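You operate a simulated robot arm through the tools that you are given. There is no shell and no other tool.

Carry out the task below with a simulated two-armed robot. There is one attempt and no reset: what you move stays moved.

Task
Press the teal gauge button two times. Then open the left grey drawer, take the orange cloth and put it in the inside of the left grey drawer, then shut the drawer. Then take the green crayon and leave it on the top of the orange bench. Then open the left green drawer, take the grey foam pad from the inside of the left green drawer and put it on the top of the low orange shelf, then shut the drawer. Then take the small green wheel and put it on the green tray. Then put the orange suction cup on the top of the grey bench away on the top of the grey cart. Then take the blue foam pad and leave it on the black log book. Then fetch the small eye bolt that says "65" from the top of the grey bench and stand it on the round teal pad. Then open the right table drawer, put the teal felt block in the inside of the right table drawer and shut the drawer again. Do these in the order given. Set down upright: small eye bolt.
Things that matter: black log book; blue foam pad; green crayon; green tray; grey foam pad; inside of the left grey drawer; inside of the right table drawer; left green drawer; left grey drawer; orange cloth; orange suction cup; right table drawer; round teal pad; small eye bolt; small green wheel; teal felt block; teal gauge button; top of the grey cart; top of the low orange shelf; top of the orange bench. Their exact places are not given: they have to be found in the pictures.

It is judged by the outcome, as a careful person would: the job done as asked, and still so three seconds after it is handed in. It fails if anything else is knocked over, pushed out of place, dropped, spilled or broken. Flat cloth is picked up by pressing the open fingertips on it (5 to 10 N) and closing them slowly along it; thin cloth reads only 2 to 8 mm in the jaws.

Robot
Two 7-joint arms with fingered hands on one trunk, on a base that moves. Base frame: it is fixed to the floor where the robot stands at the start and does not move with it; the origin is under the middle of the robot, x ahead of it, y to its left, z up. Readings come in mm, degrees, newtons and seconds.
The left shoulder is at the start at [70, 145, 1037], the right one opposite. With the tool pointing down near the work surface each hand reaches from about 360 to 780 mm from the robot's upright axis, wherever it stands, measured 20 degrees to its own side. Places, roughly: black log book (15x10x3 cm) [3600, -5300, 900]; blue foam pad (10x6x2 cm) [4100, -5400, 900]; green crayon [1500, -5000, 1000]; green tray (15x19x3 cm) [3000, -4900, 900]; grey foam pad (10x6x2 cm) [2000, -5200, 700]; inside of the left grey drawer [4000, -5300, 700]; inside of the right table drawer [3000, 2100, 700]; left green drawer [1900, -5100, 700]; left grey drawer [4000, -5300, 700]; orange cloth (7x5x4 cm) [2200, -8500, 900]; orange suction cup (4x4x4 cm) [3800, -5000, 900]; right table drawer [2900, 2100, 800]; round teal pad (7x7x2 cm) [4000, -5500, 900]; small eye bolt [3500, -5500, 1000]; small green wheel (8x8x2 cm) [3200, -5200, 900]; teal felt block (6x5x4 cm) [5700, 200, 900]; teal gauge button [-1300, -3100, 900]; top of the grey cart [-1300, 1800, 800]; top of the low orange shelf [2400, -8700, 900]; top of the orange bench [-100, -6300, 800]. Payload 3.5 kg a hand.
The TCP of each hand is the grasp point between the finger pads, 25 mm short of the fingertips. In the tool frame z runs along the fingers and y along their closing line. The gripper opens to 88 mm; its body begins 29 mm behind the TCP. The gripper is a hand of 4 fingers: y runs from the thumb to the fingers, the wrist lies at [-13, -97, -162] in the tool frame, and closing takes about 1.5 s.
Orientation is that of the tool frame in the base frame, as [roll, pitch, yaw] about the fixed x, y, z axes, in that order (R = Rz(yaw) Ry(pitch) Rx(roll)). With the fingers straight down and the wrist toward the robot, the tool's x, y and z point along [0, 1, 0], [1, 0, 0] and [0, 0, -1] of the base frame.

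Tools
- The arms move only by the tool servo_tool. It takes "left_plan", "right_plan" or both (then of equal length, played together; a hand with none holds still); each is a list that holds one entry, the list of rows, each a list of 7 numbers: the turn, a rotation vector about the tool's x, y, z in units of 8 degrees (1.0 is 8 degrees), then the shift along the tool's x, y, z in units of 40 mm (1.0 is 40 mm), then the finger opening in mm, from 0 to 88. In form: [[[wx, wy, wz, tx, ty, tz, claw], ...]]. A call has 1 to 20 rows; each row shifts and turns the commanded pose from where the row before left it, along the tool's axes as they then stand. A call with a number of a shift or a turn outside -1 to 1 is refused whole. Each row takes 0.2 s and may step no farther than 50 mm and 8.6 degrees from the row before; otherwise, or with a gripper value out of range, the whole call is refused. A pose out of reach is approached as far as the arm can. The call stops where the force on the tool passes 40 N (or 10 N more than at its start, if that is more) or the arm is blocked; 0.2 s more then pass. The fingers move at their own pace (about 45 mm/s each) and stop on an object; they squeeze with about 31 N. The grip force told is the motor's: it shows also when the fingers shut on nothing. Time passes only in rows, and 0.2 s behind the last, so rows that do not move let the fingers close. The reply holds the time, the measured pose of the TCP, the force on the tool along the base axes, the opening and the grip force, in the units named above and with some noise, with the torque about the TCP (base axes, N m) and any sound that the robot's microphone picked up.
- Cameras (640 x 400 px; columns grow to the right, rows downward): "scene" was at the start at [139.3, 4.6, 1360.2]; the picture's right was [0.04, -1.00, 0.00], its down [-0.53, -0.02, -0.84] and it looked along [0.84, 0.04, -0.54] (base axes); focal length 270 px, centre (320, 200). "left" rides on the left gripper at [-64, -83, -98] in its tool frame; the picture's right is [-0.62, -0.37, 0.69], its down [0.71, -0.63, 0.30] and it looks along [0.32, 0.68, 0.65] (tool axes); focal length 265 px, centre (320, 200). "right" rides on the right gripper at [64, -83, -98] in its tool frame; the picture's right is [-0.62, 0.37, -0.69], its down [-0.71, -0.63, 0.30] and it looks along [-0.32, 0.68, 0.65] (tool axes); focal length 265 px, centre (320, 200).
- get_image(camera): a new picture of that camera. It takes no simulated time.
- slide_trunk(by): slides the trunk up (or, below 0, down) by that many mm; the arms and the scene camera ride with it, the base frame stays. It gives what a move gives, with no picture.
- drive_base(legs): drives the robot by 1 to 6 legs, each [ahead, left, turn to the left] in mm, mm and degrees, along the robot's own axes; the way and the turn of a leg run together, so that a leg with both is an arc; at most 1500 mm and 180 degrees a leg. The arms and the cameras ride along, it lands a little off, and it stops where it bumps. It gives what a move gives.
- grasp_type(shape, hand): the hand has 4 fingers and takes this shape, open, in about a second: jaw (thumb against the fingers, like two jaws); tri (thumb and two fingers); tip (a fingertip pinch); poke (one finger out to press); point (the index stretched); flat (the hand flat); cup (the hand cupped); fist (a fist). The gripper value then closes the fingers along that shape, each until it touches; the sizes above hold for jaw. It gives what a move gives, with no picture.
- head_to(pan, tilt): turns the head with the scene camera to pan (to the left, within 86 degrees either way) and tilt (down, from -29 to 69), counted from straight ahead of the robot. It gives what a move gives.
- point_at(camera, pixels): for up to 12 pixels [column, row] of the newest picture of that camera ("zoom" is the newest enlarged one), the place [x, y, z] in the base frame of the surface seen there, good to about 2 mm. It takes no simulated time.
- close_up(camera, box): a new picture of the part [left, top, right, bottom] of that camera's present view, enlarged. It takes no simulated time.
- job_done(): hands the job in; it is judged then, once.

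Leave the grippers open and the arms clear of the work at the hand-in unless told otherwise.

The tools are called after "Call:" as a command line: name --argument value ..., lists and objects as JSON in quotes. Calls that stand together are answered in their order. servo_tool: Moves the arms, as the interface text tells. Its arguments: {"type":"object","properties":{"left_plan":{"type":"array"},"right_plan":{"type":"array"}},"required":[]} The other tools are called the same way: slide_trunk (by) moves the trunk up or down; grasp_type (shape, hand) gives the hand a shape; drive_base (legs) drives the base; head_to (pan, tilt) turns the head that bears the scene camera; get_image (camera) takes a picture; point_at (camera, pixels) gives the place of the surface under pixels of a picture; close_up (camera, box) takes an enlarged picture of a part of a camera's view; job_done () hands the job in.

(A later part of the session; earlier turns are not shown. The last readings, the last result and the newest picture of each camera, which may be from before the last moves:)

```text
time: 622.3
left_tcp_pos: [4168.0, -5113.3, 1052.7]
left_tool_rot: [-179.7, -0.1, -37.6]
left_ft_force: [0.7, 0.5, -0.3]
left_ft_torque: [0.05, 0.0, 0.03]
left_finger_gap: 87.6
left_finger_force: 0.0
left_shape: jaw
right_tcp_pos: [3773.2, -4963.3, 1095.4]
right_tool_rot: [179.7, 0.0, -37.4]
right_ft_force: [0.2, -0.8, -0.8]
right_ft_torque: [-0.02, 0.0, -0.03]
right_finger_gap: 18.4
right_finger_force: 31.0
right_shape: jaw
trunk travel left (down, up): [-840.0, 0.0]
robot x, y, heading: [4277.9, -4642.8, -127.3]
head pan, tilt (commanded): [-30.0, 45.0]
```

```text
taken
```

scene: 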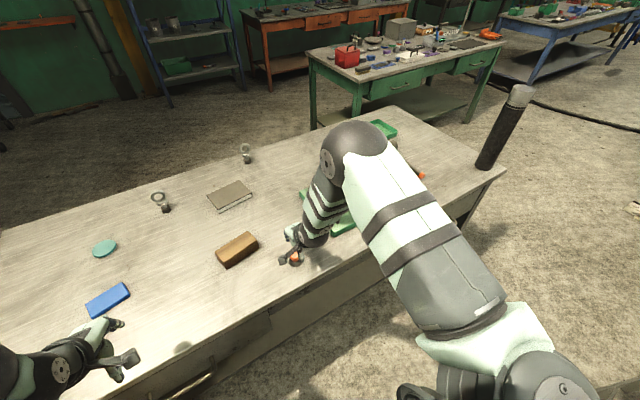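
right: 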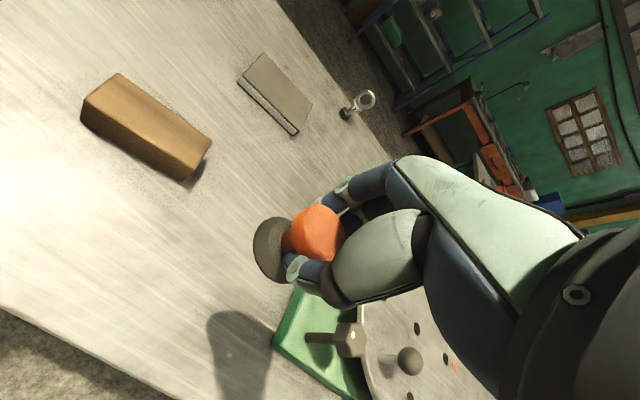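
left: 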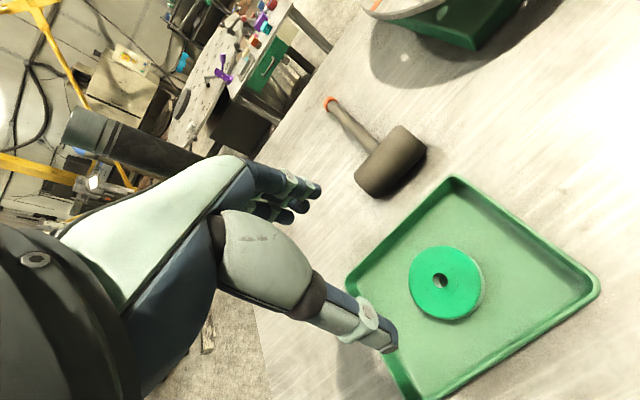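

The cup is held. I pull the hand back and set off toward the grey cart: along the corridor, then across to about (419,-2893).

Call:
servo_tool --right_plan '[[[0, 0, 0, 0, -0.9, 0, 10], [0, 0, 0, 0, -0.9, -0.3, 10]]]'

Call:
drive_base --legs '[[0, 0, -88.1], [600, 86, 0], [1100, 0, 0], [0, 0, 16.4], [1280, 0, 0], [1284, 0, 0]]'

Call:
head_to --pan 0 --tilt 20

Call:
get_image --camera "scene"

```text
time: 622.9
left_tcp_pos: [4170.9, -5112.2, 1055.5]
left_tool_rot: [-179.8, -0.1, -37.5]
left_ft_force: [0.2, 0.8, -0.3]
left_ft_torque: [0.0, 0.0, -0.03]
left_finger_gap: 87.4
left_finger_force: 0.1
left_shape: jaw
right_tcp_pos: [3819.4, -4904.8, 1107.3]
right_tool_rot: [179.4, -0.1, -37.4]
right_ft_force: [0.8, -0.3, -0.5]
right_ft_torque: [-0.01, 0.01, 0.01]
right_finger_gap: 18.4
right_finger_force: 31.2
right_shape: jaw
trunk travel left (down, up): [-840.0, 0.0]
robot x, y, heading: [4273.9, -4644.7, -127.0]
head pan, tilt (commanded): [-30.0, 45.0]
```

```text
time: 648.5
left_tcp_pos: [-68.0, -2861.7, 1054.1]
left_tool_rot: [-179.5, 0.0, -109.8]
left_ft_force: [0.6, 0.2, -0.7]
left_ft_torque: [-0.02, 0.01, -0.02]
left_finger_gap: 87.7
left_finger_force: 0.1
left_shape: jaw
right_tcp_pos: [21.1, -2462.5, 1105.7]
right_tool_rot: [179.6, 0.0, -109.7]
right_ft_force: [0.2, 0.7, 0.0]
right_ft_torque: [0.01, 0.04, 0.0]
right_finger_gap: 18.3
right_finger_force: 31.1
right_shape: jaw
trunk travel left (down, up): [-840.0, 0.0]
robot x, y, heading: [414.1, -2819.9, 160.4]
head pan, tilt (commanded): [-30.0, 45.0]
```

```text
time: 649.5
left_tcp_pos: [-70.4, -2859.8, 1052.7]
left_tool_rot: [-179.6, -0.2, -109.8]
left_ft_force: [-0.1, -0.2, 0.1]
left_ft_torque: [-0.02, -0.03, 0.01]
left_finger_gap: 87.7
left_finger_force: 0.1
left_shape: jaw
right_tcp_pos: [21.3, -2463.0, 1105.9]
right_tool_rot: [179.6, 0.1, -109.7]
right_ft_force: [1.0, -0.8, -0.3]
right_ft_torque: [0.05, 0.01, 0.03]
right_finger_gap: 18.4
right_finger_force: 31.4
right_shape: jaw
trunk travel left (down, up): [-840.0, 0.0]
robot x, y, heading: [415.4, -2817.3, 160.7]
head pan, tilt (commanded): [0.0, 20.0]
```

```text
taken
```

scene: 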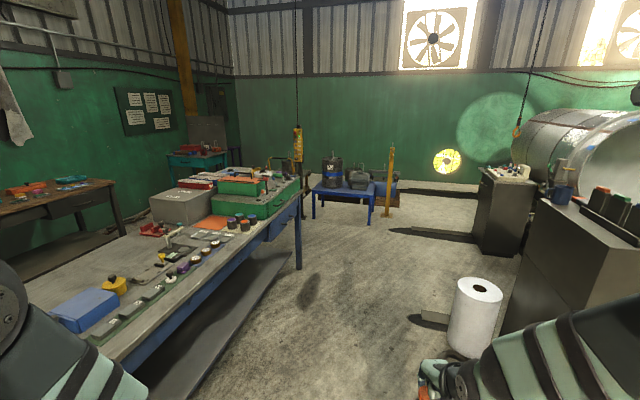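

I see the passage between the blue table and the white roll/console. I measure the dark cabinet by the pipe and the gap.

Call:
point_at --camera "scene" --pixels '[[478, 235], [505, 245], [530, 235], [475, 345], [450, 330], [500, 250], [545, 210], [600, 220], [430, 320], [420, 235], [520, 190], [560, 185]]'

```text
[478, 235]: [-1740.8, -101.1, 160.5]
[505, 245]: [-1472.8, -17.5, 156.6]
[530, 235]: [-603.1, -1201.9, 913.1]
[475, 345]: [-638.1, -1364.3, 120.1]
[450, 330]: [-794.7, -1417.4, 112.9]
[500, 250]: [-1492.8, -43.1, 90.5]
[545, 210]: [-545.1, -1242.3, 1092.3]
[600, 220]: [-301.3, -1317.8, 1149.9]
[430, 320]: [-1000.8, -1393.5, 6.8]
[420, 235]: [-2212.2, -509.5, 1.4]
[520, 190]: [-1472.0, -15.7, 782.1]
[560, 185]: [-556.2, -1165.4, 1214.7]
```

Call:
drive_base --legs '[[0, 0, -9.7], [775, 0, 0], [775, 0, 0], [0, 0, -28.5], [671, 0, 0], [0, 0, -33.6]]'

Call:
get_image --camera "scene"

```text
time: 664.5
left_tcp_pos: [-1505.9, -1029.8, 1052.5]
left_tool_rot: [-179.6, -0.1, 178.4]
left_ft_force: [-1.2, -0.2, 0.1]
left_ft_torque: [0.02, 0.02, 0.01]
left_finger_gap: 87.8
left_finger_force: 0.1
left_shape: jaw
right_tcp_pos: [-1098.5, -990.5, 1105.9]
right_tool_rot: [179.7, -0.1, 178.7]
right_ft_force: [-0.3, 0.6, -0.4]
right_ft_torque: [0.02, -0.04, 0.01]
right_finger_gap: 18.5
right_finger_force: 30.8
right_shape: jaw
trunk travel left (down, up): [-840.0, 0.0]
robot x, y, heading: [-1313.6, -1470.7, 88.7]
head pan, tilt (commanded): [0.0, 20.0]
```

```text
taken
```

scene: 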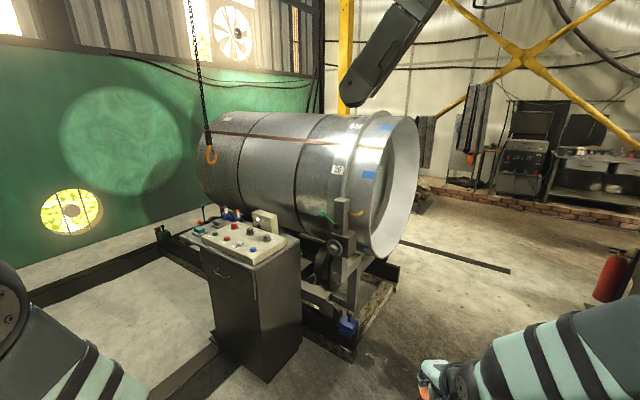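

The dark control cabinet and the pipe are ahead; my way goes right of them. I drive through the gap to about (-50,200).

Call:
drive_base --legs '[[470, 0, 0], [0, 0, -40], [915, 0, 0], [0, 0, -11], [826, 0, 0], [0, 0, 85]]'

Call:
get_image --camera "scene"

```text
time: 682.1
left_tcp_pos: [-410.7, 481.5, 1052.5]
left_tool_rot: [-179.7, -0.2, -149.1]
left_ft_force: [-0.1, -1.0, -0.6]
left_ft_torque: [-0.01, -0.02, -0.02]
left_finger_gap: 87.5
left_finger_force: 0.1
left_shape: jaw
right_tcp_pos: [-88.4, 731.8, 1104.6]
right_tool_rot: [179.6, -0.2, -149.1]
right_ft_force: [0.5, 0.1, -0.7]
right_ft_torque: [0.0, -0.03, 0.0]
right_finger_gap: 18.4
right_finger_force: 31.7
right_shape: jaw
trunk travel left (down, up): [-840.0, 0.0]
robot x, y, heading: [-14.0, 206.8, 120.9]
head pan, tilt (commanded): [0.0, 20.0]
```

```text
taken
```

scene: 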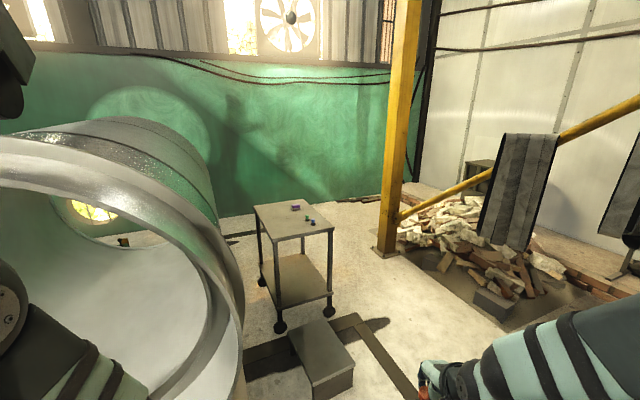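

The grey cart is at (293,220), with a low step in front of it at (320,355). I measure both.

Call:
point_at --camera "scene" --pixels '[[256, 209], [303, 203], [331, 230], [277, 239], [295, 225], [296, 208], [307, 218], [313, 222], [322, 325], [352, 355], [312, 385], [292, 340]]'

Call:
close_up --camera "scene" --box '[230, 180, 360, 270]'

```text
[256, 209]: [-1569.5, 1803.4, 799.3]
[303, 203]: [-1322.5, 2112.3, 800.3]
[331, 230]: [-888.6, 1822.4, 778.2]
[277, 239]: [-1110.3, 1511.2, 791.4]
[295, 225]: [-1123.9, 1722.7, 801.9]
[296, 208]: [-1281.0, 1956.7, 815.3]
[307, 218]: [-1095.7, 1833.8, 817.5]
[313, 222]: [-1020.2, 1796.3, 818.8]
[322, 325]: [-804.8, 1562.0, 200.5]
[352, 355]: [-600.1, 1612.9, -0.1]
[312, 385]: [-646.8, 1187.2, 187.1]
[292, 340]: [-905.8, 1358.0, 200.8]
```

```text
4.44 times, centred on (295, 225) of scene
```

zoom: 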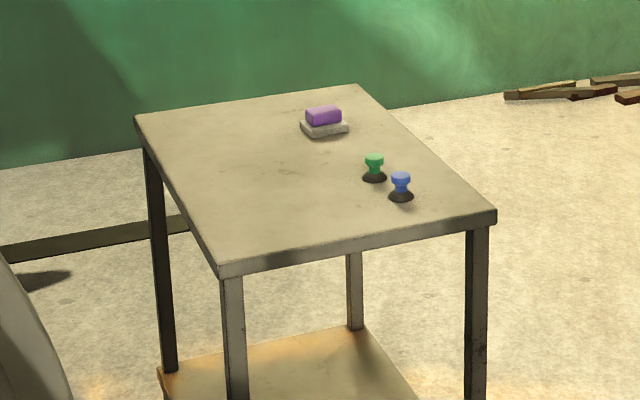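

The cart top is a rectangle with corners (-1110,1511), (-889,1822), (-1322,2112), (-1570,1803) at z≈801; a free spot is at (-1104,1709). The step stands before its near short side, so I'd stand at its right corner near (-606,2066). I check the floor there.

Call:
point_at --camera "scene" --pixels '[[388, 252], [493, 308], [440, 262], [420, 290], [475, 290], [375, 300], [400, 330], [350, 250], [520, 320], [430, 310], [345, 325], [415, 395]]'

```text
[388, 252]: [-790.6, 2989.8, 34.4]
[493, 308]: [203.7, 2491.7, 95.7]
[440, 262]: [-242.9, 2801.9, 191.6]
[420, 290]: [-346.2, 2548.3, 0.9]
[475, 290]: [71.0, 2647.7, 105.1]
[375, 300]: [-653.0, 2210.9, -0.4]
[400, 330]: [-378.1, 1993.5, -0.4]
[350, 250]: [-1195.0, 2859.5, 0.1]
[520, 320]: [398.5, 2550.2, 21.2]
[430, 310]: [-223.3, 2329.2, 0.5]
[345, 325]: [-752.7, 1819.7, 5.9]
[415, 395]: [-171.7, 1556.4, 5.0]
```

The floor is free there. I drive around the step to the cart's right corner and face it.

Call:
drive_base --legs '[[0, 0, -27.1], [1296, 0, 0], [0, 0, 24.2], [680, 0, 0], [0, 0, 116.6], [100, -110, 0]]'

Call:
head_to --pan -15 --tilt 50

Call:
get_image --camera "scene"

```text
time: 700.5
left_tcp_pos: [-648.3, 1617.2, 1054.0]
left_tool_rot: [-179.7, 0.1, -34.3]
left_ft_force: [-0.5, 0.5, -0.1]
left_ft_torque: [-0.03, 0.02, 0.0]
left_finger_gap: 87.7
left_finger_force: 0.0
left_shape: jaw
right_tcp_pos: [-1010.6, 1805.8, 1106.5]
right_tool_rot: [179.5, 0.1, -34.2]
right_ft_force: [0.4, 0.3, -0.2]
right_ft_torque: [0.02, 0.02, -0.03]
right_finger_gap: 18.2
right_finger_force: 30.6
right_shape: jaw
trunk travel left (down, up): [-840.0, 0.0]
robot x, y, heading: [-571.4, 2092.1, -124.1]
head pan, tilt (commanded): [0.0, 20.0]
```

```text
time: 701.5
left_tcp_pos: [-650.7, 1618.1, 1053.8]
left_tool_rot: [-179.6, -0.2, -34.3]
left_ft_force: [0.7, 0.1, -1.0]
left_ft_torque: [0.0, -0.01, 0.0]
left_finger_gap: 87.7
left_finger_force: 0.0
left_shape: jaw
right_tcp_pos: [-1013.3, 1806.0, 1105.9]
right_tool_rot: [179.5, -0.1, -34.1]
right_ft_force: [0.3, 0.1, -1.2]
right_ft_torque: [0.01, -0.03, -0.01]
right_finger_gap: 18.1
right_finger_force: 31.5
right_shape: jaw
trunk travel left (down, up): [-840.0, 0.0]
robot x, y, heading: [-568.3, 2094.2, -124.3]
head pan, tilt (commanded): [-15.0, 50.0]
```

```text
taken
```

scene: 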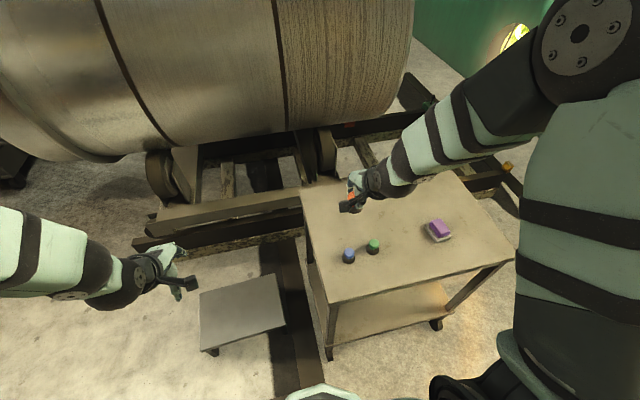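

The right hand with the cup hangs over the cart. I move it to the free spot (x −21, y +131), then lower the trunk by 200 mm.

Call:
servo_tool --right_plan '[[[0, 0, 0, -0.13, 0.82, 0, 10], [0, 0, 0, -0.13, 0.82, 0, 10], [0, 0, 0, -0.13, 0.82, 0, 10], [0, 0, 0, -0.13, 0.82, 0, 10], [0, 0, 0, 0, 0, 0, 10]]]'

Call:
slide_trunk --by -200

Call:
get_image --camera "right"

Call:
get_image --camera "scene"

```text
time: 702.7
left_tcp_pos: [-650.3, 1617.1, 1053.8]
left_tool_rot: [-179.6, -0.2, -34.2]
left_ft_force: [-0.1, 1.3, 0.2]
left_ft_torque: [0.0, 0.01, 0.0]
left_finger_gap: 87.7
left_finger_force: 0.1
left_shape: jaw
right_tcp_pos: [-1104.8, 1706.1, 1105.3]
right_tool_rot: [179.7, 0.1, -34.3]
right_ft_force: [0.2, -0.5, -0.1]
right_ft_torque: [0.0, -0.01, -0.01]
right_finger_gap: 17.9
right_finger_force: 30.8
right_shape: jaw
trunk travel left (down, up): [-840.0, 0.0]
robot x, y, heading: [-569.3, 2091.9, -124.2]
head pan, tilt (commanded): [-15.0, 50.0]
```

```text
time: 704.9
left_tcp_pos: [-650.8, 1617.7, 853.7]
left_tool_rot: [-179.6, -0.2, -34.4]
left_ft_force: [-0.1, -0.2, 0.8]
left_ft_torque: [0.0, -0.01, 0.0]
left_finger_gap: 87.3
left_finger_force: 0.1
left_shape: jaw
right_tcp_pos: [-1103.1, 1707.2, 906.7]
right_tool_rot: [179.6, 0.0, -34.2]
right_ft_force: [0.0, 0.5, 0.1]
right_ft_torque: [0.01, -0.02, -0.01]
right_finger_gap: 18.0
right_finger_force: 30.8
right_shape: jaw
trunk travel left (down, up): [-640.0, 200.0]
robot x, y, heading: [-569.5, 2094.1, -124.0]
head pan, tilt (commanded): [-15.0, 50.0]
```

```text
taken
```

right: 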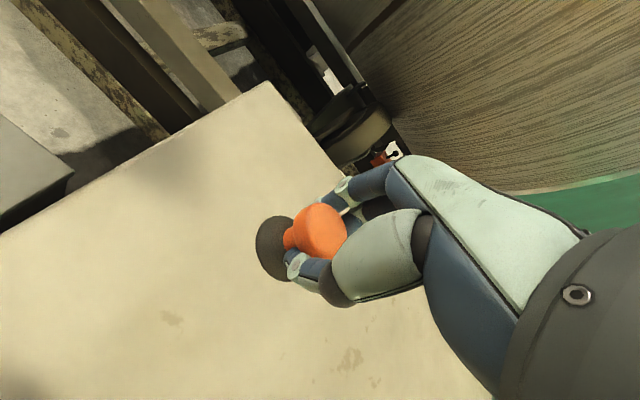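

```text
taken
```

scene: 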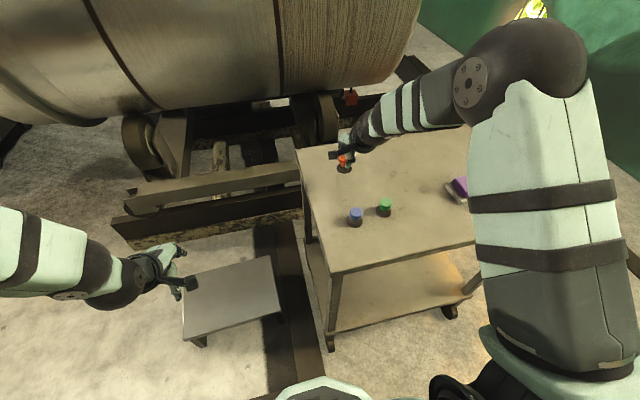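

I read the cart surface height next to the cup, then lower.

Call:
point_at --camera "scene" --pixels '[[340, 185], [365, 180], [325, 170], [344, 168], [355, 215], [384, 207]]'

Call:
servo_tool --right_plan '[[[0, 0, 0, 0, 0, 0.5, 10], [0, 0, 0, 0, 0, 0.5, 10], [0, 0, 0, 0, 0, 0.3, 10], [0, 0, 0, 0, 0, 0, 10]]]'

Call:
close_up --camera "scene" --box '[290, 120, 430, 230]'

```text
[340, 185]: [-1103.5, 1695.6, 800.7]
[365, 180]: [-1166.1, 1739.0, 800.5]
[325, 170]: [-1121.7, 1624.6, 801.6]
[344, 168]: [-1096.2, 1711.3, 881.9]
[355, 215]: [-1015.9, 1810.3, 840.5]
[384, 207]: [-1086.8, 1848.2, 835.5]
```

```text
time: 705.9
left_tcp_pos: [-650.4, 1617.1, 851.9]
left_tool_rot: [-179.6, -0.1, -34.2]
left_ft_force: [-0.8, -0.6, 0.4]
left_ft_torque: [0.02, 0.01, -0.01]
left_finger_gap: 87.8
left_finger_force: 0.1
left_shape: jaw
right_tcp_pos: [-1104.5, 1705.6, 853.3]
right_tool_rot: [179.5, 0.0, -34.2]
right_ft_force: [0.3, -0.2, 0.0]
right_ft_torque: [0.02, 0.01, -0.03]
right_finger_gap: 18.0
right_finger_force: 31.0
right_shape: jaw
trunk travel left (down, up): [-640.0, 200.0]
robot x, y, heading: [-569.6, 2091.8, -124.2]
head pan, tilt (commanded): [-15.0, 50.0]
```

```text
3.64 times, centred on (360, 175) of scene
```

zoom: 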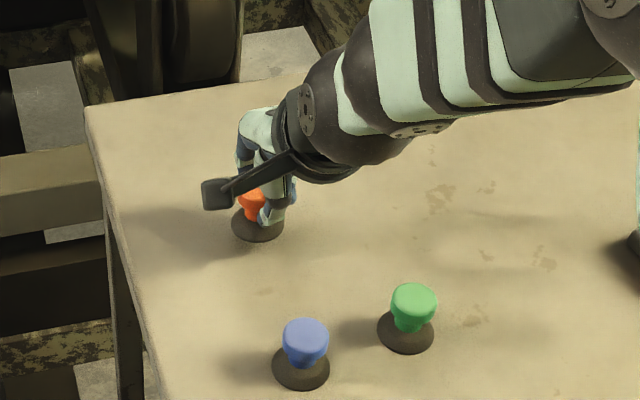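

I lower 12 mm more in small steps.

Call:
servo_tool --right_plan '[[[0, 0, 0, 0, 0, 0.15, 10], [0, 0, 0, 0, 0, 0.1, 10], [0, 0, 0, 0, 0, 0.07, 10], [0, 0, 0, 0, 0, 0, 10]]]'

Call:
close_up --camera "right" --box '[200, 140, 420, 320]'

```text
time: 706.9
left_tcp_pos: [-650.7, 1617.5, 851.7]
left_tool_rot: [-179.7, -0.1, -34.3]
left_ft_force: [-0.1, -0.3, -0.3]
left_ft_torque: [-0.01, -0.02, 0.0]
left_finger_gap: 87.3
left_finger_force: 0.0
left_shape: jaw
right_tcp_pos: [-1104.1, 1705.4, 840.0]
right_tool_rot: [179.5, -0.1, -34.2]
right_ft_force: [-0.4, -0.1, -1.4]
right_ft_torque: [0.05, 0.04, 0.02]
right_finger_gap: 17.9
right_finger_force: 31.0
right_shape: jaw
trunk travel left (down, up): [-640.0, 200.0]
robot x, y, heading: [-567.7, 2093.8, -124.2]
head pan, tilt (commanded): [-15.0, 50.0]
```

```text
2.22 times, centred on (310, 230) of right
```

zoom: 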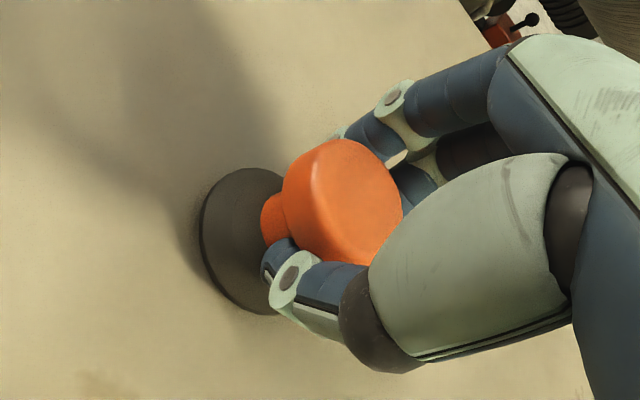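

Call:
servo_tool --right_plan '[[[0, 0, 0, 0, 0, 0.04, 10], [0, 0, 0, 0, 0, 0, 20], [0, 0, 0, 0, 0, 0, 35], [0, 0, 0, 0, 0, 0, 50], [0, 0, 0, 0, 0, 0, 60], [0, 0, 0, 0, 0, 0, 60]]]'

Call:
close_up --camera "scene" --box '[290, 120, 430, 230]'

```text
time: 708.3
left_tcp_pos: [-650.5, 1616.4, 853.2]
left_tool_rot: [-179.6, 0.0, -34.3]
left_ft_force: [-0.8, 0.1, 0.5]
left_ft_torque: [0.0, -0.01, 0.03]
left_finger_gap: 87.8
left_finger_force: 0.0
left_shape: jaw
right_tcp_pos: [-1103.7, 1706.3, 838.6]
right_tool_rot: [179.6, 0.0, -34.2]
right_ft_force: [-0.6, 0.4, 0.3]
right_ft_torque: [0.02, 0.02, -0.03]
right_finger_gap: 59.7
right_finger_force: 0.0
right_shape: jaw
trunk travel left (down, up): [-640.0, 200.0]
robot x, y, heading: [-567.5, 2094.3, -124.3]
head pan, tilt (commanded): [-15.0, 50.0]
```

```text
3.64 times, centred on (360, 175) of scene
```

zoom: 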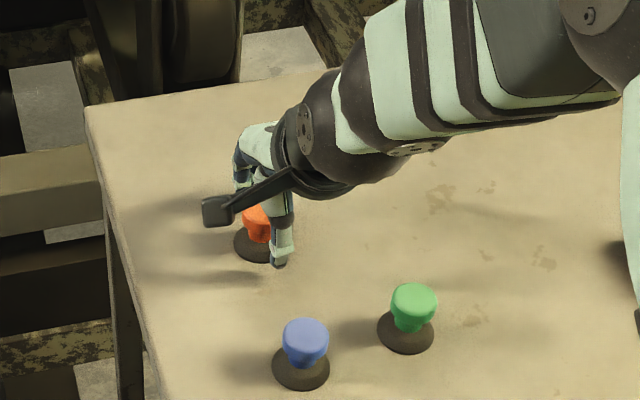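

The cup stands upright on the cart. I raise the hand straight up and check.

Call:
servo_tool --right_plan '[[[0, 0, 0, 0, 0, -0.3, 65], [0, 0, 0, 0, 0, -0.6, 70], [0, 0, 0, 0, 0, -1, 88], [0, 0, 0, 0, 0, -1, 88], [0, 0, 0, 0, 0, -1, 88], [0, 0, 0, 0, 0, -1, 88], [0, 0, 0, 0.13, -0.82, 0, 88], [0, 0, 0, 0.13, -0.82, 0, 88], [0, 0, 0, 0.13, -0.82, 0, 88], [0, 0, 0, 0.13, -0.82, 0, 88]]]'

Call:
slide_trunk --by 200

Call:
get_image --camera "scene"

```text
time: 710.5
left_tcp_pos: [-650.8, 1619.2, 854.9]
left_tool_rot: [-179.8, -0.3, -34.3]
left_ft_force: [-0.9, 0.3, -0.1]
left_ft_torque: [-0.01, -0.01, 0.01]
left_finger_gap: 87.6
left_finger_force: 0.0
left_shape: jaw
right_tcp_pos: [-1014.3, 1804.9, 1033.4]
right_tool_rot: [179.7, -0.1, -34.3]
right_ft_force: [-0.9, -0.2, -0.2]
right_ft_torque: [0.0, -0.02, 0.01]
right_finger_gap: 88.0
right_finger_force: 0.1
right_shape: jaw
right hand out of reach, approached as far as the arm can: row 10
trunk travel left (down, up): [-640.0, 200.0]
robot x, y, heading: [-573.8, 2095.1, -124.0]
head pan, tilt (commanded): [-15.0, 50.0]
```

```text
time: 712.6
left_tcp_pos: [-649.8, 1618.1, 1054.2]
left_tool_rot: [-179.7, -0.2, -34.3]
left_ft_force: [-0.1, 0.1, -0.6]
left_ft_torque: [-0.01, -0.02, 0.03]
left_finger_gap: 88.0
left_finger_force: 0.0
left_shape: jaw
right_tcp_pos: [-1014.4, 1802.6, 1232.8]
right_tool_rot: [179.7, -0.1, -34.2]
right_ft_force: [0.2, -0.5, -0.2]
right_ft_torque: [-0.01, -0.01, -0.03]
right_finger_gap: 87.6
right_finger_force: 0.0
right_shape: jaw
trunk travel left (down, up): [-840.0, 0.0]
robot x, y, heading: [-568.8, 2096.4, -124.0]
head pan, tilt (commanded): [-15.0, 50.0]
```

```text
taken
```

scene: 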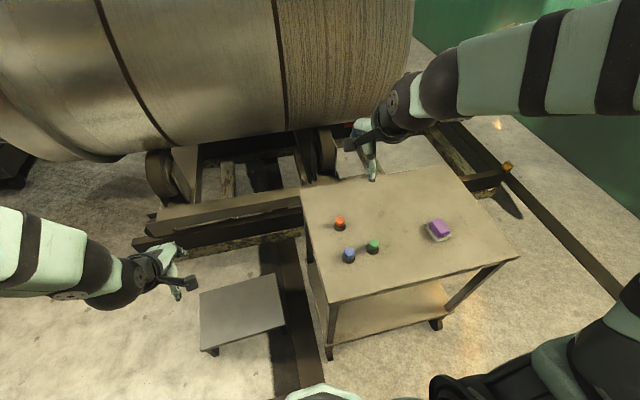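

The orange cup stands on the cart beside the others. I lower the right hand again, leave the corner, and at about (-100,1500) look along +x for a shorter way back.

Call:
servo_tool --right_plan '[[[0, 0, 0, 0, 0, 1, 88], [0, 0, 0, 0, 0, 1, 88], [0, 0, 0, 0, 0, 1, 88]]]'

Call:
drive_base --legs '[[-120, 110, 0], [0, 0, 62], [680, 0, 0], [0, 0, 62]]'

Call:
head_to --pan 0 --tilt 18

Call:
get_image --camera "scene"

```text
time: 713.4
left_tcp_pos: [-650.0, 1616.9, 1053.5]
left_tool_rot: [-179.4, -0.1, -34.3]
left_ft_force: [-0.3, 0.4, 0.9]
left_ft_torque: [-0.01, 0.0, 0.01]
left_finger_gap: 87.3
left_finger_force: 0.1
left_shape: jaw
right_tcp_pos: [-1014.2, 1804.3, 1113.4]
right_tool_rot: [179.6, -0.1, -34.2]
right_ft_force: [-0.4, -1.2, 0.5]
right_ft_torque: [-0.02, 0.03, -0.02]
right_finger_gap: 87.8
right_finger_force: 0.1
right_shape: jaw
trunk travel left (down, up): [-840.0, 0.0]
robot x, y, heading: [-568.3, 2094.8, -124.0]
head pan, tilt (commanded): [-15.0, 50.0]
```

```text
time: 719.6
left_tcp_pos: [180.8, 1592.9, 1056.8]
left_tool_rot: [-179.9, -0.3, 28.6]
left_ft_force: [-0.2, -0.2, -0.3]
left_ft_torque: [0.01, -0.02, -0.01]
left_finger_gap: 87.5
left_finger_force: 0.1
left_shape: jaw
right_tcp_pos: [-153.0, 1353.8, 1116.9]
right_tool_rot: [179.5, -0.4, 28.7]
right_ft_force: [-0.6, -0.8, 0.8]
right_ft_torque: [0.0, -0.02, -0.01]
right_finger_gap: 87.5
right_finger_force: 0.1
right_shape: jaw
trunk travel left (down, up): [-840.0, 0.0]
robot x, y, heading: [-203.2, 1875.2, -60.9]
head pan, tilt (commanded): [-15.0, 50.0]
stopped in leg 3: the robot was blocked; the commanded pose is now the measured one
```

```text
time: 720.6
left_tcp_pos: [186.6, 1588.1, 1053.4]
left_tool_rot: [-179.7, -0.2, 28.7]
left_ft_force: [0.6, 0.6, 0.6]
left_ft_torque: [0.0, 0.0, -0.02]
left_finger_gap: 87.9
left_finger_force: 0.0
left_shape: jaw
right_tcp_pos: [-145.4, 1348.4, 1114.3]
right_tool_rot: [179.6, -0.1, 28.8]
right_ft_force: [0.5, 0.1, -0.5]
right_ft_torque: [-0.01, 0.01, -0.02]
right_finger_gap: 87.6
right_finger_force: 0.0
right_shape: jaw
trunk travel left (down, up): [-840.0, 0.0]
robot x, y, heading: [-202.4, 1872.6, -61.3]
head pan, tilt (commanded): [0.0, 18.0]
```

```text
taken
```

scene: 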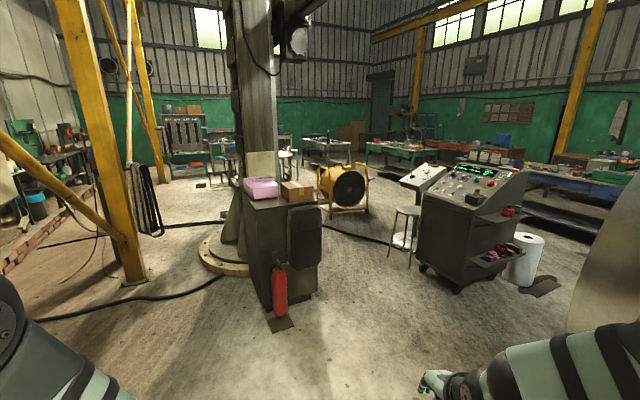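

The base was blocked at (-203,1873). I look to the left and around for what it touched.

Call:
head_to --pan 70 --tilt 20

Call:
get_image --camera "scene"

Call:
head_to --pan -60 --tilt 45

Call:
get_image --camera "scene"

```text
time: 722.0
left_tcp_pos: [187.5, 1588.0, 1053.4]
left_tool_rot: [-179.5, -0.2, 28.7]
left_ft_force: [-0.4, -0.4, -1.1]
left_ft_torque: [0.0, -0.04, -0.03]
left_finger_gap: 87.6
left_finger_force: 0.1
left_shape: jaw
right_tcp_pos: [-145.9, 1349.6, 1114.6]
right_tool_rot: [179.7, -0.2, 28.8]
right_ft_force: [0.4, 0.4, -0.8]
right_ft_torque: [-0.03, 0.02, 0.03]
right_finger_gap: 87.4
right_finger_force: 0.1
right_shape: jaw
trunk travel left (down, up): [-840.0, 0.0]
robot x, y, heading: [-205.4, 1874.8, -61.2]
head pan, tilt (commanded): [70.0, 20.0]
```

```text
taken
```

scene: 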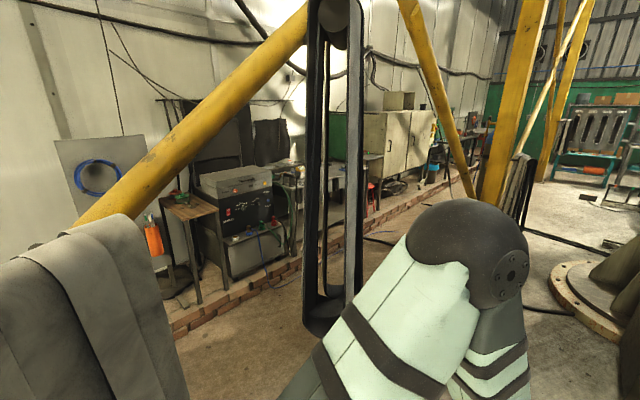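

```text
time: 724.1
left_tcp_pos: [185.9, 1588.7, 1054.0]
left_tool_rot: [-179.6, 0.0, 28.6]
left_ft_force: [-0.2, -0.9, -0.3]
left_ft_torque: [-0.04, 0.04, 0.01]
left_finger_gap: 87.7
left_finger_force: 0.1
left_shape: jaw
right_tcp_pos: [-147.0, 1348.8, 1113.7]
right_tool_rot: [179.8, -0.1, 28.9]
right_ft_force: [-0.4, 0.0, -0.2]
right_ft_torque: [0.0, 0.01, 0.03]
right_finger_gap: 87.7
right_finger_force: 0.0
right_shape: jaw
trunk travel left (down, up): [-840.0, 0.0]
robot x, y, heading: [-204.2, 1875.4, -61.0]
head pan, tilt (commanded): [-60.0, 45.0]
```

```text
taken
```

scene: 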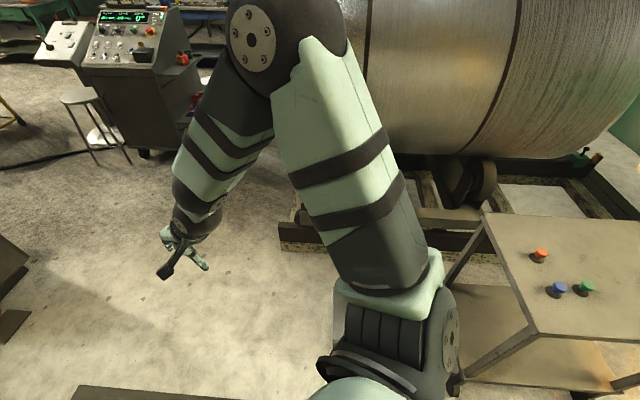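

A hanging sling strap on the yellow brace is next to my left elbow; that is what blocked me. I measure it.

Call:
head_to --pan 70 --tilt 20

Call:
get_image --camera "scene"

Call:
point_at --camera "scene" --pixels '[[315, 300], [350, 250], [335, 325], [310, 150], [150, 300], [120, 230], [440, 240], [390, 290], [355, 310], [500, 250]]'

```text
time: 726.2
left_tcp_pos: [185.8, 1587.8, 1052.8]
left_tool_rot: [-179.5, -0.1, 28.6]
left_ft_force: [0.8, -0.2, -0.2]
left_ft_torque: [-0.02, 0.01, 0.0]
left_finger_gap: 87.4
left_finger_force: 0.1
left_shape: jaw
right_tcp_pos: [-147.1, 1348.6, 1115.6]
right_tool_rot: [179.7, -0.1, 28.8]
right_ft_force: [-0.6, 0.3, 0.3]
right_ft_torque: [0.01, 0.0, 0.0]
right_finger_gap: 87.9
right_finger_force: 0.0
right_shape: jaw
trunk travel left (down, up): [-840.0, 0.0]
robot x, y, heading: [-199.0, 1873.1, -61.1]
head pan, tilt (commanded): [70.0, 20.0]
```

```text
taken
```

scene: 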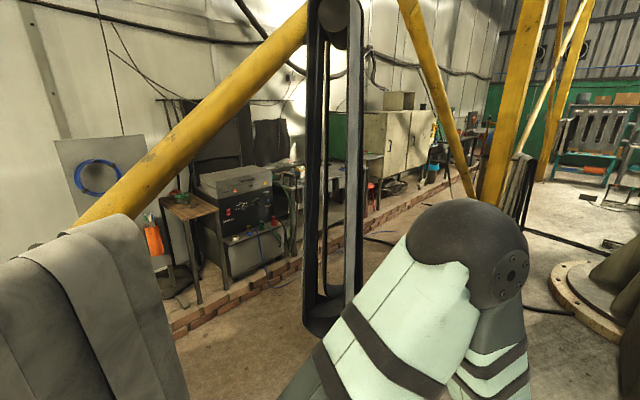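

```text
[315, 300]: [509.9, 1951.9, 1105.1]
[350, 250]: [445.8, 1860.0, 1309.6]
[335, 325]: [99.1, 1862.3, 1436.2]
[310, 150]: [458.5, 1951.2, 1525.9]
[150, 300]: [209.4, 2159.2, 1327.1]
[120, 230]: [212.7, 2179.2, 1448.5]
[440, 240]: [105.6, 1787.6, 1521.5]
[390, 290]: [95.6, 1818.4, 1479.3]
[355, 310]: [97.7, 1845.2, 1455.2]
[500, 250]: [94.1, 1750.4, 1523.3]
```

Call:
point_at --camera "scene" --pixels '[[190, 125], [270, 45], [110, 205], [80, 350], [20, 300], [180, 395], [340, 10], [430, 80], [420, 20]]'

Call:
head_to --pan 30 --tilt 66

Call:
get_image --camera "scene"

```text
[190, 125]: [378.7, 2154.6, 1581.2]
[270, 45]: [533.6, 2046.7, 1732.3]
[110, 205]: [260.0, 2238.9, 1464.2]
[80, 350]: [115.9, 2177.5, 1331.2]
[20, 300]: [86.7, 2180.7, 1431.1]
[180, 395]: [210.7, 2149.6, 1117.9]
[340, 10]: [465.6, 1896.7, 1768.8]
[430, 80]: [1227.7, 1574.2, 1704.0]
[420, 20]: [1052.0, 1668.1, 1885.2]
```

```text
time: 727.4
left_tcp_pos: [186.4, 1587.1, 1053.1]
left_tool_rot: [-179.6, -0.1, 28.6]
left_ft_force: [0.2, 0.0, -1.1]
left_ft_torque: [-0.01, 0.03, -0.03]
left_finger_gap: 87.9
left_finger_force: 0.0
left_shape: jaw
right_tcp_pos: [-146.5, 1350.3, 1114.8]
right_tool_rot: [179.7, 0.1, 28.8]
right_ft_force: [0.1, -0.1, -0.1]
right_ft_torque: [0.02, 0.0, 0.01]
right_finger_gap: 88.0
right_finger_force: 0.0
right_shape: jaw
trunk travel left (down, up): [-840.0, 0.0]
robot x, y, heading: [-202.9, 1875.5, -61.2]
head pan, tilt (commanded): [30.0, 66.0]
```

```text
taken
```

scene: 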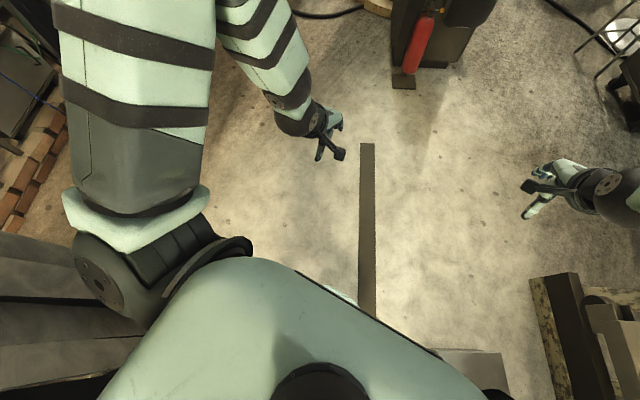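

Call:
head_to --pan 86 --tilt 40

Call:
get_image --camera "scene"

Call:
point_at --camera "scene" --pixels '[[60, 120], [150, 150], [200, 250], [100, 350], [250, 330], [30, 250], [280, 200], [180, 380]]'

```text
time: 728.6
left_tcp_pos: [186.1, 1589.1, 1053.0]
left_tool_rot: [-179.6, -0.1, 28.6]
left_ft_force: [-0.3, 0.1, 1.2]
left_ft_torque: [-0.02, -0.03, -0.02]
left_finger_gap: 87.7
left_finger_force: 0.1
left_shape: jaw
right_tcp_pos: [-145.7, 1348.7, 1114.1]
right_tool_rot: [179.7, -0.1, 28.8]
right_ft_force: [0.4, 0.2, -0.3]
right_ft_torque: [-0.02, 0.02, -0.01]
right_finger_gap: 87.8
right_finger_force: 0.0
right_shape: jaw
trunk travel left (down, up): [-840.0, 0.0]
robot x, y, heading: [-204.2, 1873.9, -61.2]
head pan, tilt (commanded): [85.9, 40.0]
```

```text
taken
```

scene: 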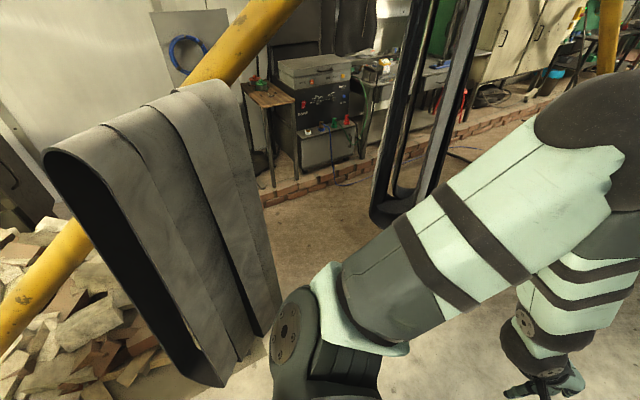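

```text
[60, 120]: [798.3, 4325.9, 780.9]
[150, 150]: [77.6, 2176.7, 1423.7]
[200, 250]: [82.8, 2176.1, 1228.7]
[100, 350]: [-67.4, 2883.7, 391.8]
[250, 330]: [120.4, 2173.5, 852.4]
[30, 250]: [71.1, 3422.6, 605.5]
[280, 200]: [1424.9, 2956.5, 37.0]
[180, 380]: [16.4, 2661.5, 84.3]
```

A wide hanging strap is behind my left shoulder. I move away from it: ahead with a little to the right.

Call:
drive_base --legs '[[150, -80, 0]]'

Call:
get_image --camera "scene"

```text
time: 729.8
left_tcp_pos: [211.4, 1567.9, 1055.1]
left_tool_rot: [-179.7, -0.3, 28.3]
left_ft_force: [0.3, 0.5, 0.6]
left_ft_torque: [-0.04, 0.01, 0.02]
left_finger_gap: 87.8
left_finger_force: 0.0
left_shape: jaw
right_tcp_pos: [-122.7, 1330.3, 1115.3]
right_tool_rot: [179.8, -0.1, 28.4]
right_ft_force: [-0.8, 0.1, -0.5]
right_ft_torque: [-0.01, 0.0, 0.01]
right_finger_gap: 87.6
right_finger_force: 0.2
right_shape: jaw
trunk travel left (down, up): [-840.0, 0.0]
robot x, y, heading: [-174.5, 1857.7, -61.7]
head pan, tilt (commanded): [85.9, 40.0]
stopped in leg 1: the robot was blocked; the commanded pose is now the measured one
```

```text
taken
```

scene: 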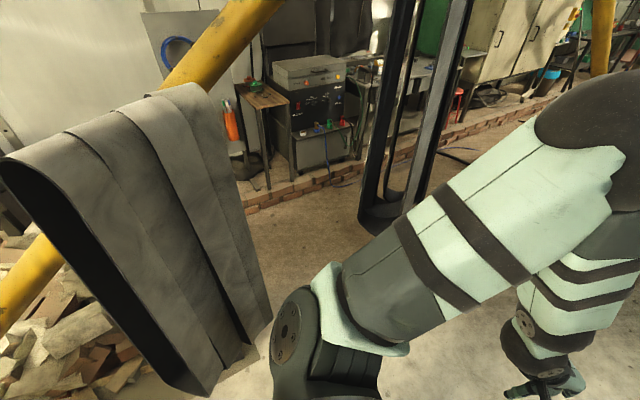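

It slides along something low in front: probably the dark floor rail. I look down and measure that rail.

Call:
head_to --pan 15 --tilt 68

Call:
get_image --camera "scene"

```text
time: 731.2
left_tcp_pos: [212.3, 1566.6, 1053.2]
left_tool_rot: [-179.6, -0.1, 28.2]
left_ft_force: [0.2, -0.1, -0.4]
left_ft_torque: [0.0, 0.01, 0.0]
left_finger_gap: 87.7
left_finger_force: 0.0
left_shape: jaw
right_tcp_pos: [-120.6, 1330.4, 1114.3]
right_tool_rot: [179.7, -0.1, 28.5]
right_ft_force: [0.0, -0.1, -0.7]
right_ft_torque: [-0.03, -0.02, 0.03]
right_finger_gap: 87.7
right_finger_force: 0.1
right_shape: jaw
trunk travel left (down, up): [-840.0, 0.0]
robot x, y, heading: [-173.8, 1858.9, -61.4]
head pan, tilt (commanded): [15.0, 68.0]
```

```text
taken
```

scene: 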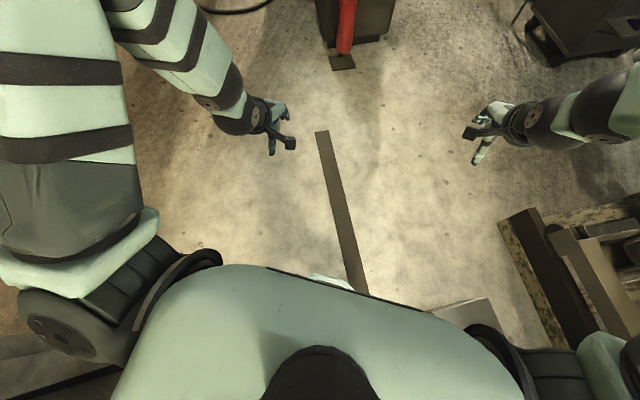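

Call:
point_at --camera "scene" --pixels '[[322, 133], [340, 210], [358, 285], [328, 150], [350, 285], [470, 310], [490, 330], [520, 260], [345, 240], [355, 240]]'

Call:
close_up --camera "scene" --box '[290, 110, 530, 340]'

```text
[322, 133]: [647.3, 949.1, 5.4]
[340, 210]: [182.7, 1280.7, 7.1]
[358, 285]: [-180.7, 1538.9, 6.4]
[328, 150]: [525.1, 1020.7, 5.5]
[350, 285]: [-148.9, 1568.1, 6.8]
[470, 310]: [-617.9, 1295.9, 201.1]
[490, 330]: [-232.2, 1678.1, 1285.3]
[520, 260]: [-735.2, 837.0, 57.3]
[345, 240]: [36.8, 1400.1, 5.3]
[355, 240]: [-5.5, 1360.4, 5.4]
```

```text
1.74 times, centred on (410, 225) of scene
```

zoom: 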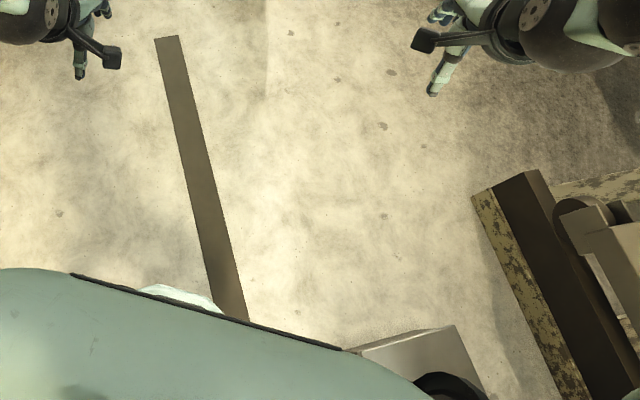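

The rail is only 5–7 mm high and not under the base front. I look up and around for something overhead.

Call:
head_to --pan -40 --tilt -15

Call:
get_image --camera "scene"

Call:
head_to --pan -86 --tilt 30

Call:
get_image --camera "scene"

```text
time: 732.8
left_tcp_pos: [213.2, 1565.1, 1053.1]
left_tool_rot: [-179.6, -0.1, 28.3]
left_ft_force: [-0.6, -0.2, -1.2]
left_ft_torque: [-0.02, -0.04, -0.01]
left_finger_gap: 87.8
left_finger_force: 0.2
left_shape: jaw
right_tcp_pos: [-122.3, 1328.5, 1115.2]
right_tool_rot: [179.7, 0.0, 28.4]
right_ft_force: [-0.6, 0.2, -0.1]
right_ft_torque: [0.0, 0.02, 0.01]
right_finger_gap: 87.5
right_finger_force: 0.0
right_shape: jaw
trunk travel left (down, up): [-840.0, 0.0]
robot x, y, heading: [-174.2, 1859.7, -61.6]
head pan, tilt (commanded): [-40.0, -15.0]
```

```text
taken
```

scene: 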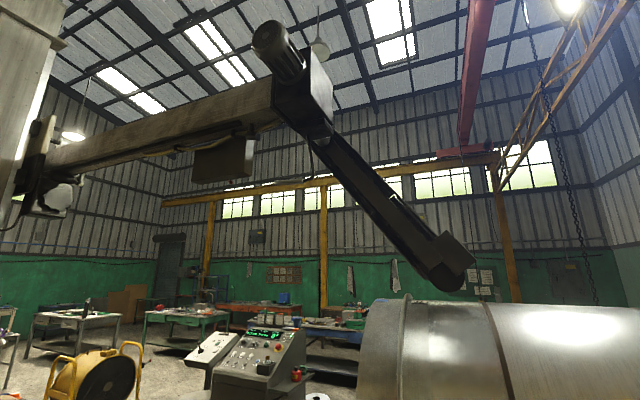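

```text
time: 734.0
left_tcp_pos: [212.0, 1565.9, 1052.1]
left_tool_rot: [-179.6, -0.1, 28.3]
left_ft_force: [-0.6, -0.2, 0.1]
left_ft_torque: [0.0, 0.02, 0.0]
left_finger_gap: 87.6
left_finger_force: 0.1
left_shape: jaw
right_tcp_pos: [-121.3, 1328.8, 1114.8]
right_tool_rot: [179.7, 0.0, 28.4]
right_ft_force: [-0.4, -0.4, -0.8]
right_ft_torque: [0.01, -0.02, -0.01]
right_finger_gap: 87.7
right_finger_force: 0.1
right_shape: jaw
trunk travel left (down, up): [-840.0, 0.0]
robot x, y, heading: [-172.9, 1855.6, -61.8]
head pan, tilt (commanded): [-85.9, 30.0]
```

```text
taken
```

scene: 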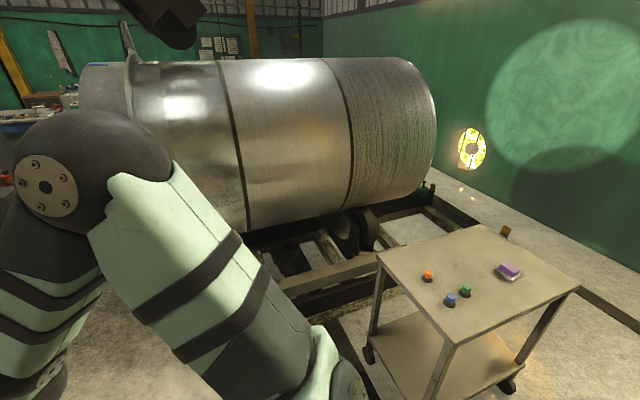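

Nothing visible is close at the sides. I test the free directions with small moves: first 60 mm to the left.

Call:
drive_base --legs '[[0, 60, 0]]'

Call:
drive_base --legs '[[100, 0, 0]]'

```text
time: 734.9
left_tcp_pos: [258.8, 1590.2, 1054.5]
left_tool_rot: [-179.7, -0.7, 28.1]
left_ft_force: [-0.5, -0.2, 0.1]
left_ft_torque: [0.0, -0.03, -0.03]
left_finger_gap: 88.0
left_finger_force: 0.1
left_shape: jaw
right_tcp_pos: [-76.6, 1353.3, 1112.9]
right_tool_rot: [179.7, -0.6, 28.1]
right_ft_force: [-0.2, -0.8, -0.1]
right_ft_torque: [0.02, 0.0, 0.01]
right_finger_gap: 87.6
right_finger_force: 0.0
right_shape: jaw
trunk travel left (down, up): [-840.0, 0.0]
robot x, y, heading: [-118.3, 1884.2, -61.6]
head pan, tilt (commanded): [-85.9, 30.0]
```

```text
time: 736.1
left_tcp_pos: [309.3, 1509.4, 1055.4]
left_tool_rot: [-179.9, -0.2, 28.1]
left_ft_force: [-0.1, -0.1, 0.9]
left_ft_torque: [-0.02, 0.01, 0.02]
left_finger_gap: 87.7
left_finger_force: 0.1
left_shape: jaw
right_tcp_pos: [-24.6, 1272.6, 1116.4]
right_tool_rot: [179.5, -0.2, 28.2]
right_ft_force: [-0.1, 1.0, 0.4]
right_ft_torque: [0.0, -0.02, 0.01]
right_finger_gap: 87.9
right_finger_force: 0.1
right_shape: jaw
trunk travel left (down, up): [-840.0, 0.0]
robot x, y, heading: [-71.1, 1796.9, -61.5]
head pan, tilt (commanded): [-85.9, 30.0]
```

Left and ahead are free. From here I look ahead again to judge a shorter way past the cabinet's north side.

Call:
head_to --pan 10 --tilt 15

Call:
get_image --camera "scene"

Call:
point_at --camera "scene" --pixels '[[245, 300], [200, 265], [180, 230], [160, 275], [220, 215], [130, 250], [300, 290], [90, 270], [60, 300], [200, 240], [190, 205], [230, 280]]'

```text
time: 737.8
left_tcp_pos: [311.8, 1507.4, 1053.9]
left_tool_rot: [-179.6, -0.1, 28.1]
left_ft_force: [0.1, -0.8, -0.5]
left_ft_torque: [-0.01, 0.02, -0.02]
left_finger_gap: 87.9
left_finger_force: 0.1
left_shape: jaw
right_tcp_pos: [-23.2, 1269.7, 1115.4]
right_tool_rot: [179.6, -0.2, 28.4]
right_ft_force: [-0.4, 0.5, 0.3]
right_ft_torque: [0.03, 0.03, -0.03]
right_finger_gap: 87.6
right_finger_force: 0.0
right_shape: jaw
trunk travel left (down, up): [-840.0, 0.0]
robot x, y, heading: [-71.5, 1793.1, -61.8]
head pan, tilt (commanded): [10.0, 15.0]
```

```text
taken
```

scene: 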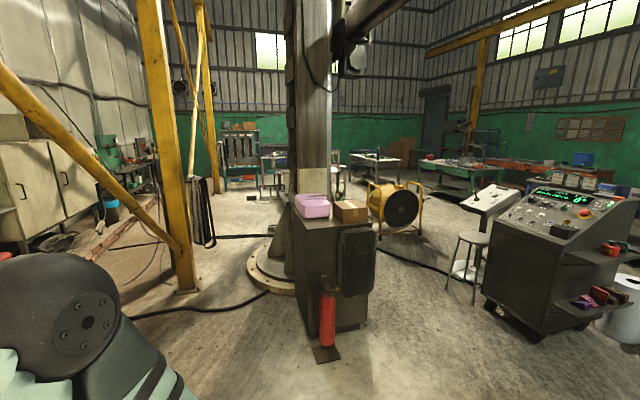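

```text
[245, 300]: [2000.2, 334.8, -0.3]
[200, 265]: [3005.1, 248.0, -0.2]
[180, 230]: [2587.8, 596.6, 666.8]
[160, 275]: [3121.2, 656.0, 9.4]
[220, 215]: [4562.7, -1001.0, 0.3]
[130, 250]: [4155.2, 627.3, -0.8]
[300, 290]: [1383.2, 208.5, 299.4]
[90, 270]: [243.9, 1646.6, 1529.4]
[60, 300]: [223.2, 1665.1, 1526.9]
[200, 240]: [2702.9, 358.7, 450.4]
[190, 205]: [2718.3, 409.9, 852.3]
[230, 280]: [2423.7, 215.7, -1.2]
```

There is an open way between the tower's round base and the yellow column. I measure that gap more exactly.

Call:
point_at --camera "scene" --pixels '[[249, 268], [260, 288], [280, 292], [185, 290], [205, 245], [215, 240], [150, 320], [240, 295], [330, 355], [310, 310], [270, 240], [225, 190]]'

Call:
close_up --camera "scene" --box '[100, 140, 340, 300]'

```text
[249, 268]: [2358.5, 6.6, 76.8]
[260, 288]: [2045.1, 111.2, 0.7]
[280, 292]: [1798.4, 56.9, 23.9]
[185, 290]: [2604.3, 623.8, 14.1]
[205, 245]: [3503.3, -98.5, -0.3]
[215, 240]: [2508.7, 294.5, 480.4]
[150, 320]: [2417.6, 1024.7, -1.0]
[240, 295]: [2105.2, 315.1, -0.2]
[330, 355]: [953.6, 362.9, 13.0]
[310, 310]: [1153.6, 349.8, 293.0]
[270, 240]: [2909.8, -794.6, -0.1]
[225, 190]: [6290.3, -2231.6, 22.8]
```

```text
2.50 times, centred on (220, 220) of scene
```

zoom: 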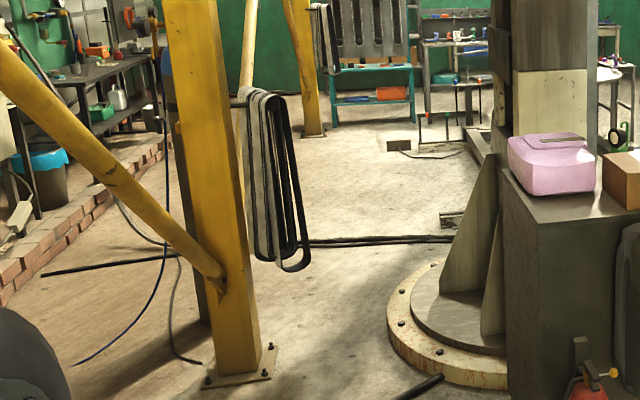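

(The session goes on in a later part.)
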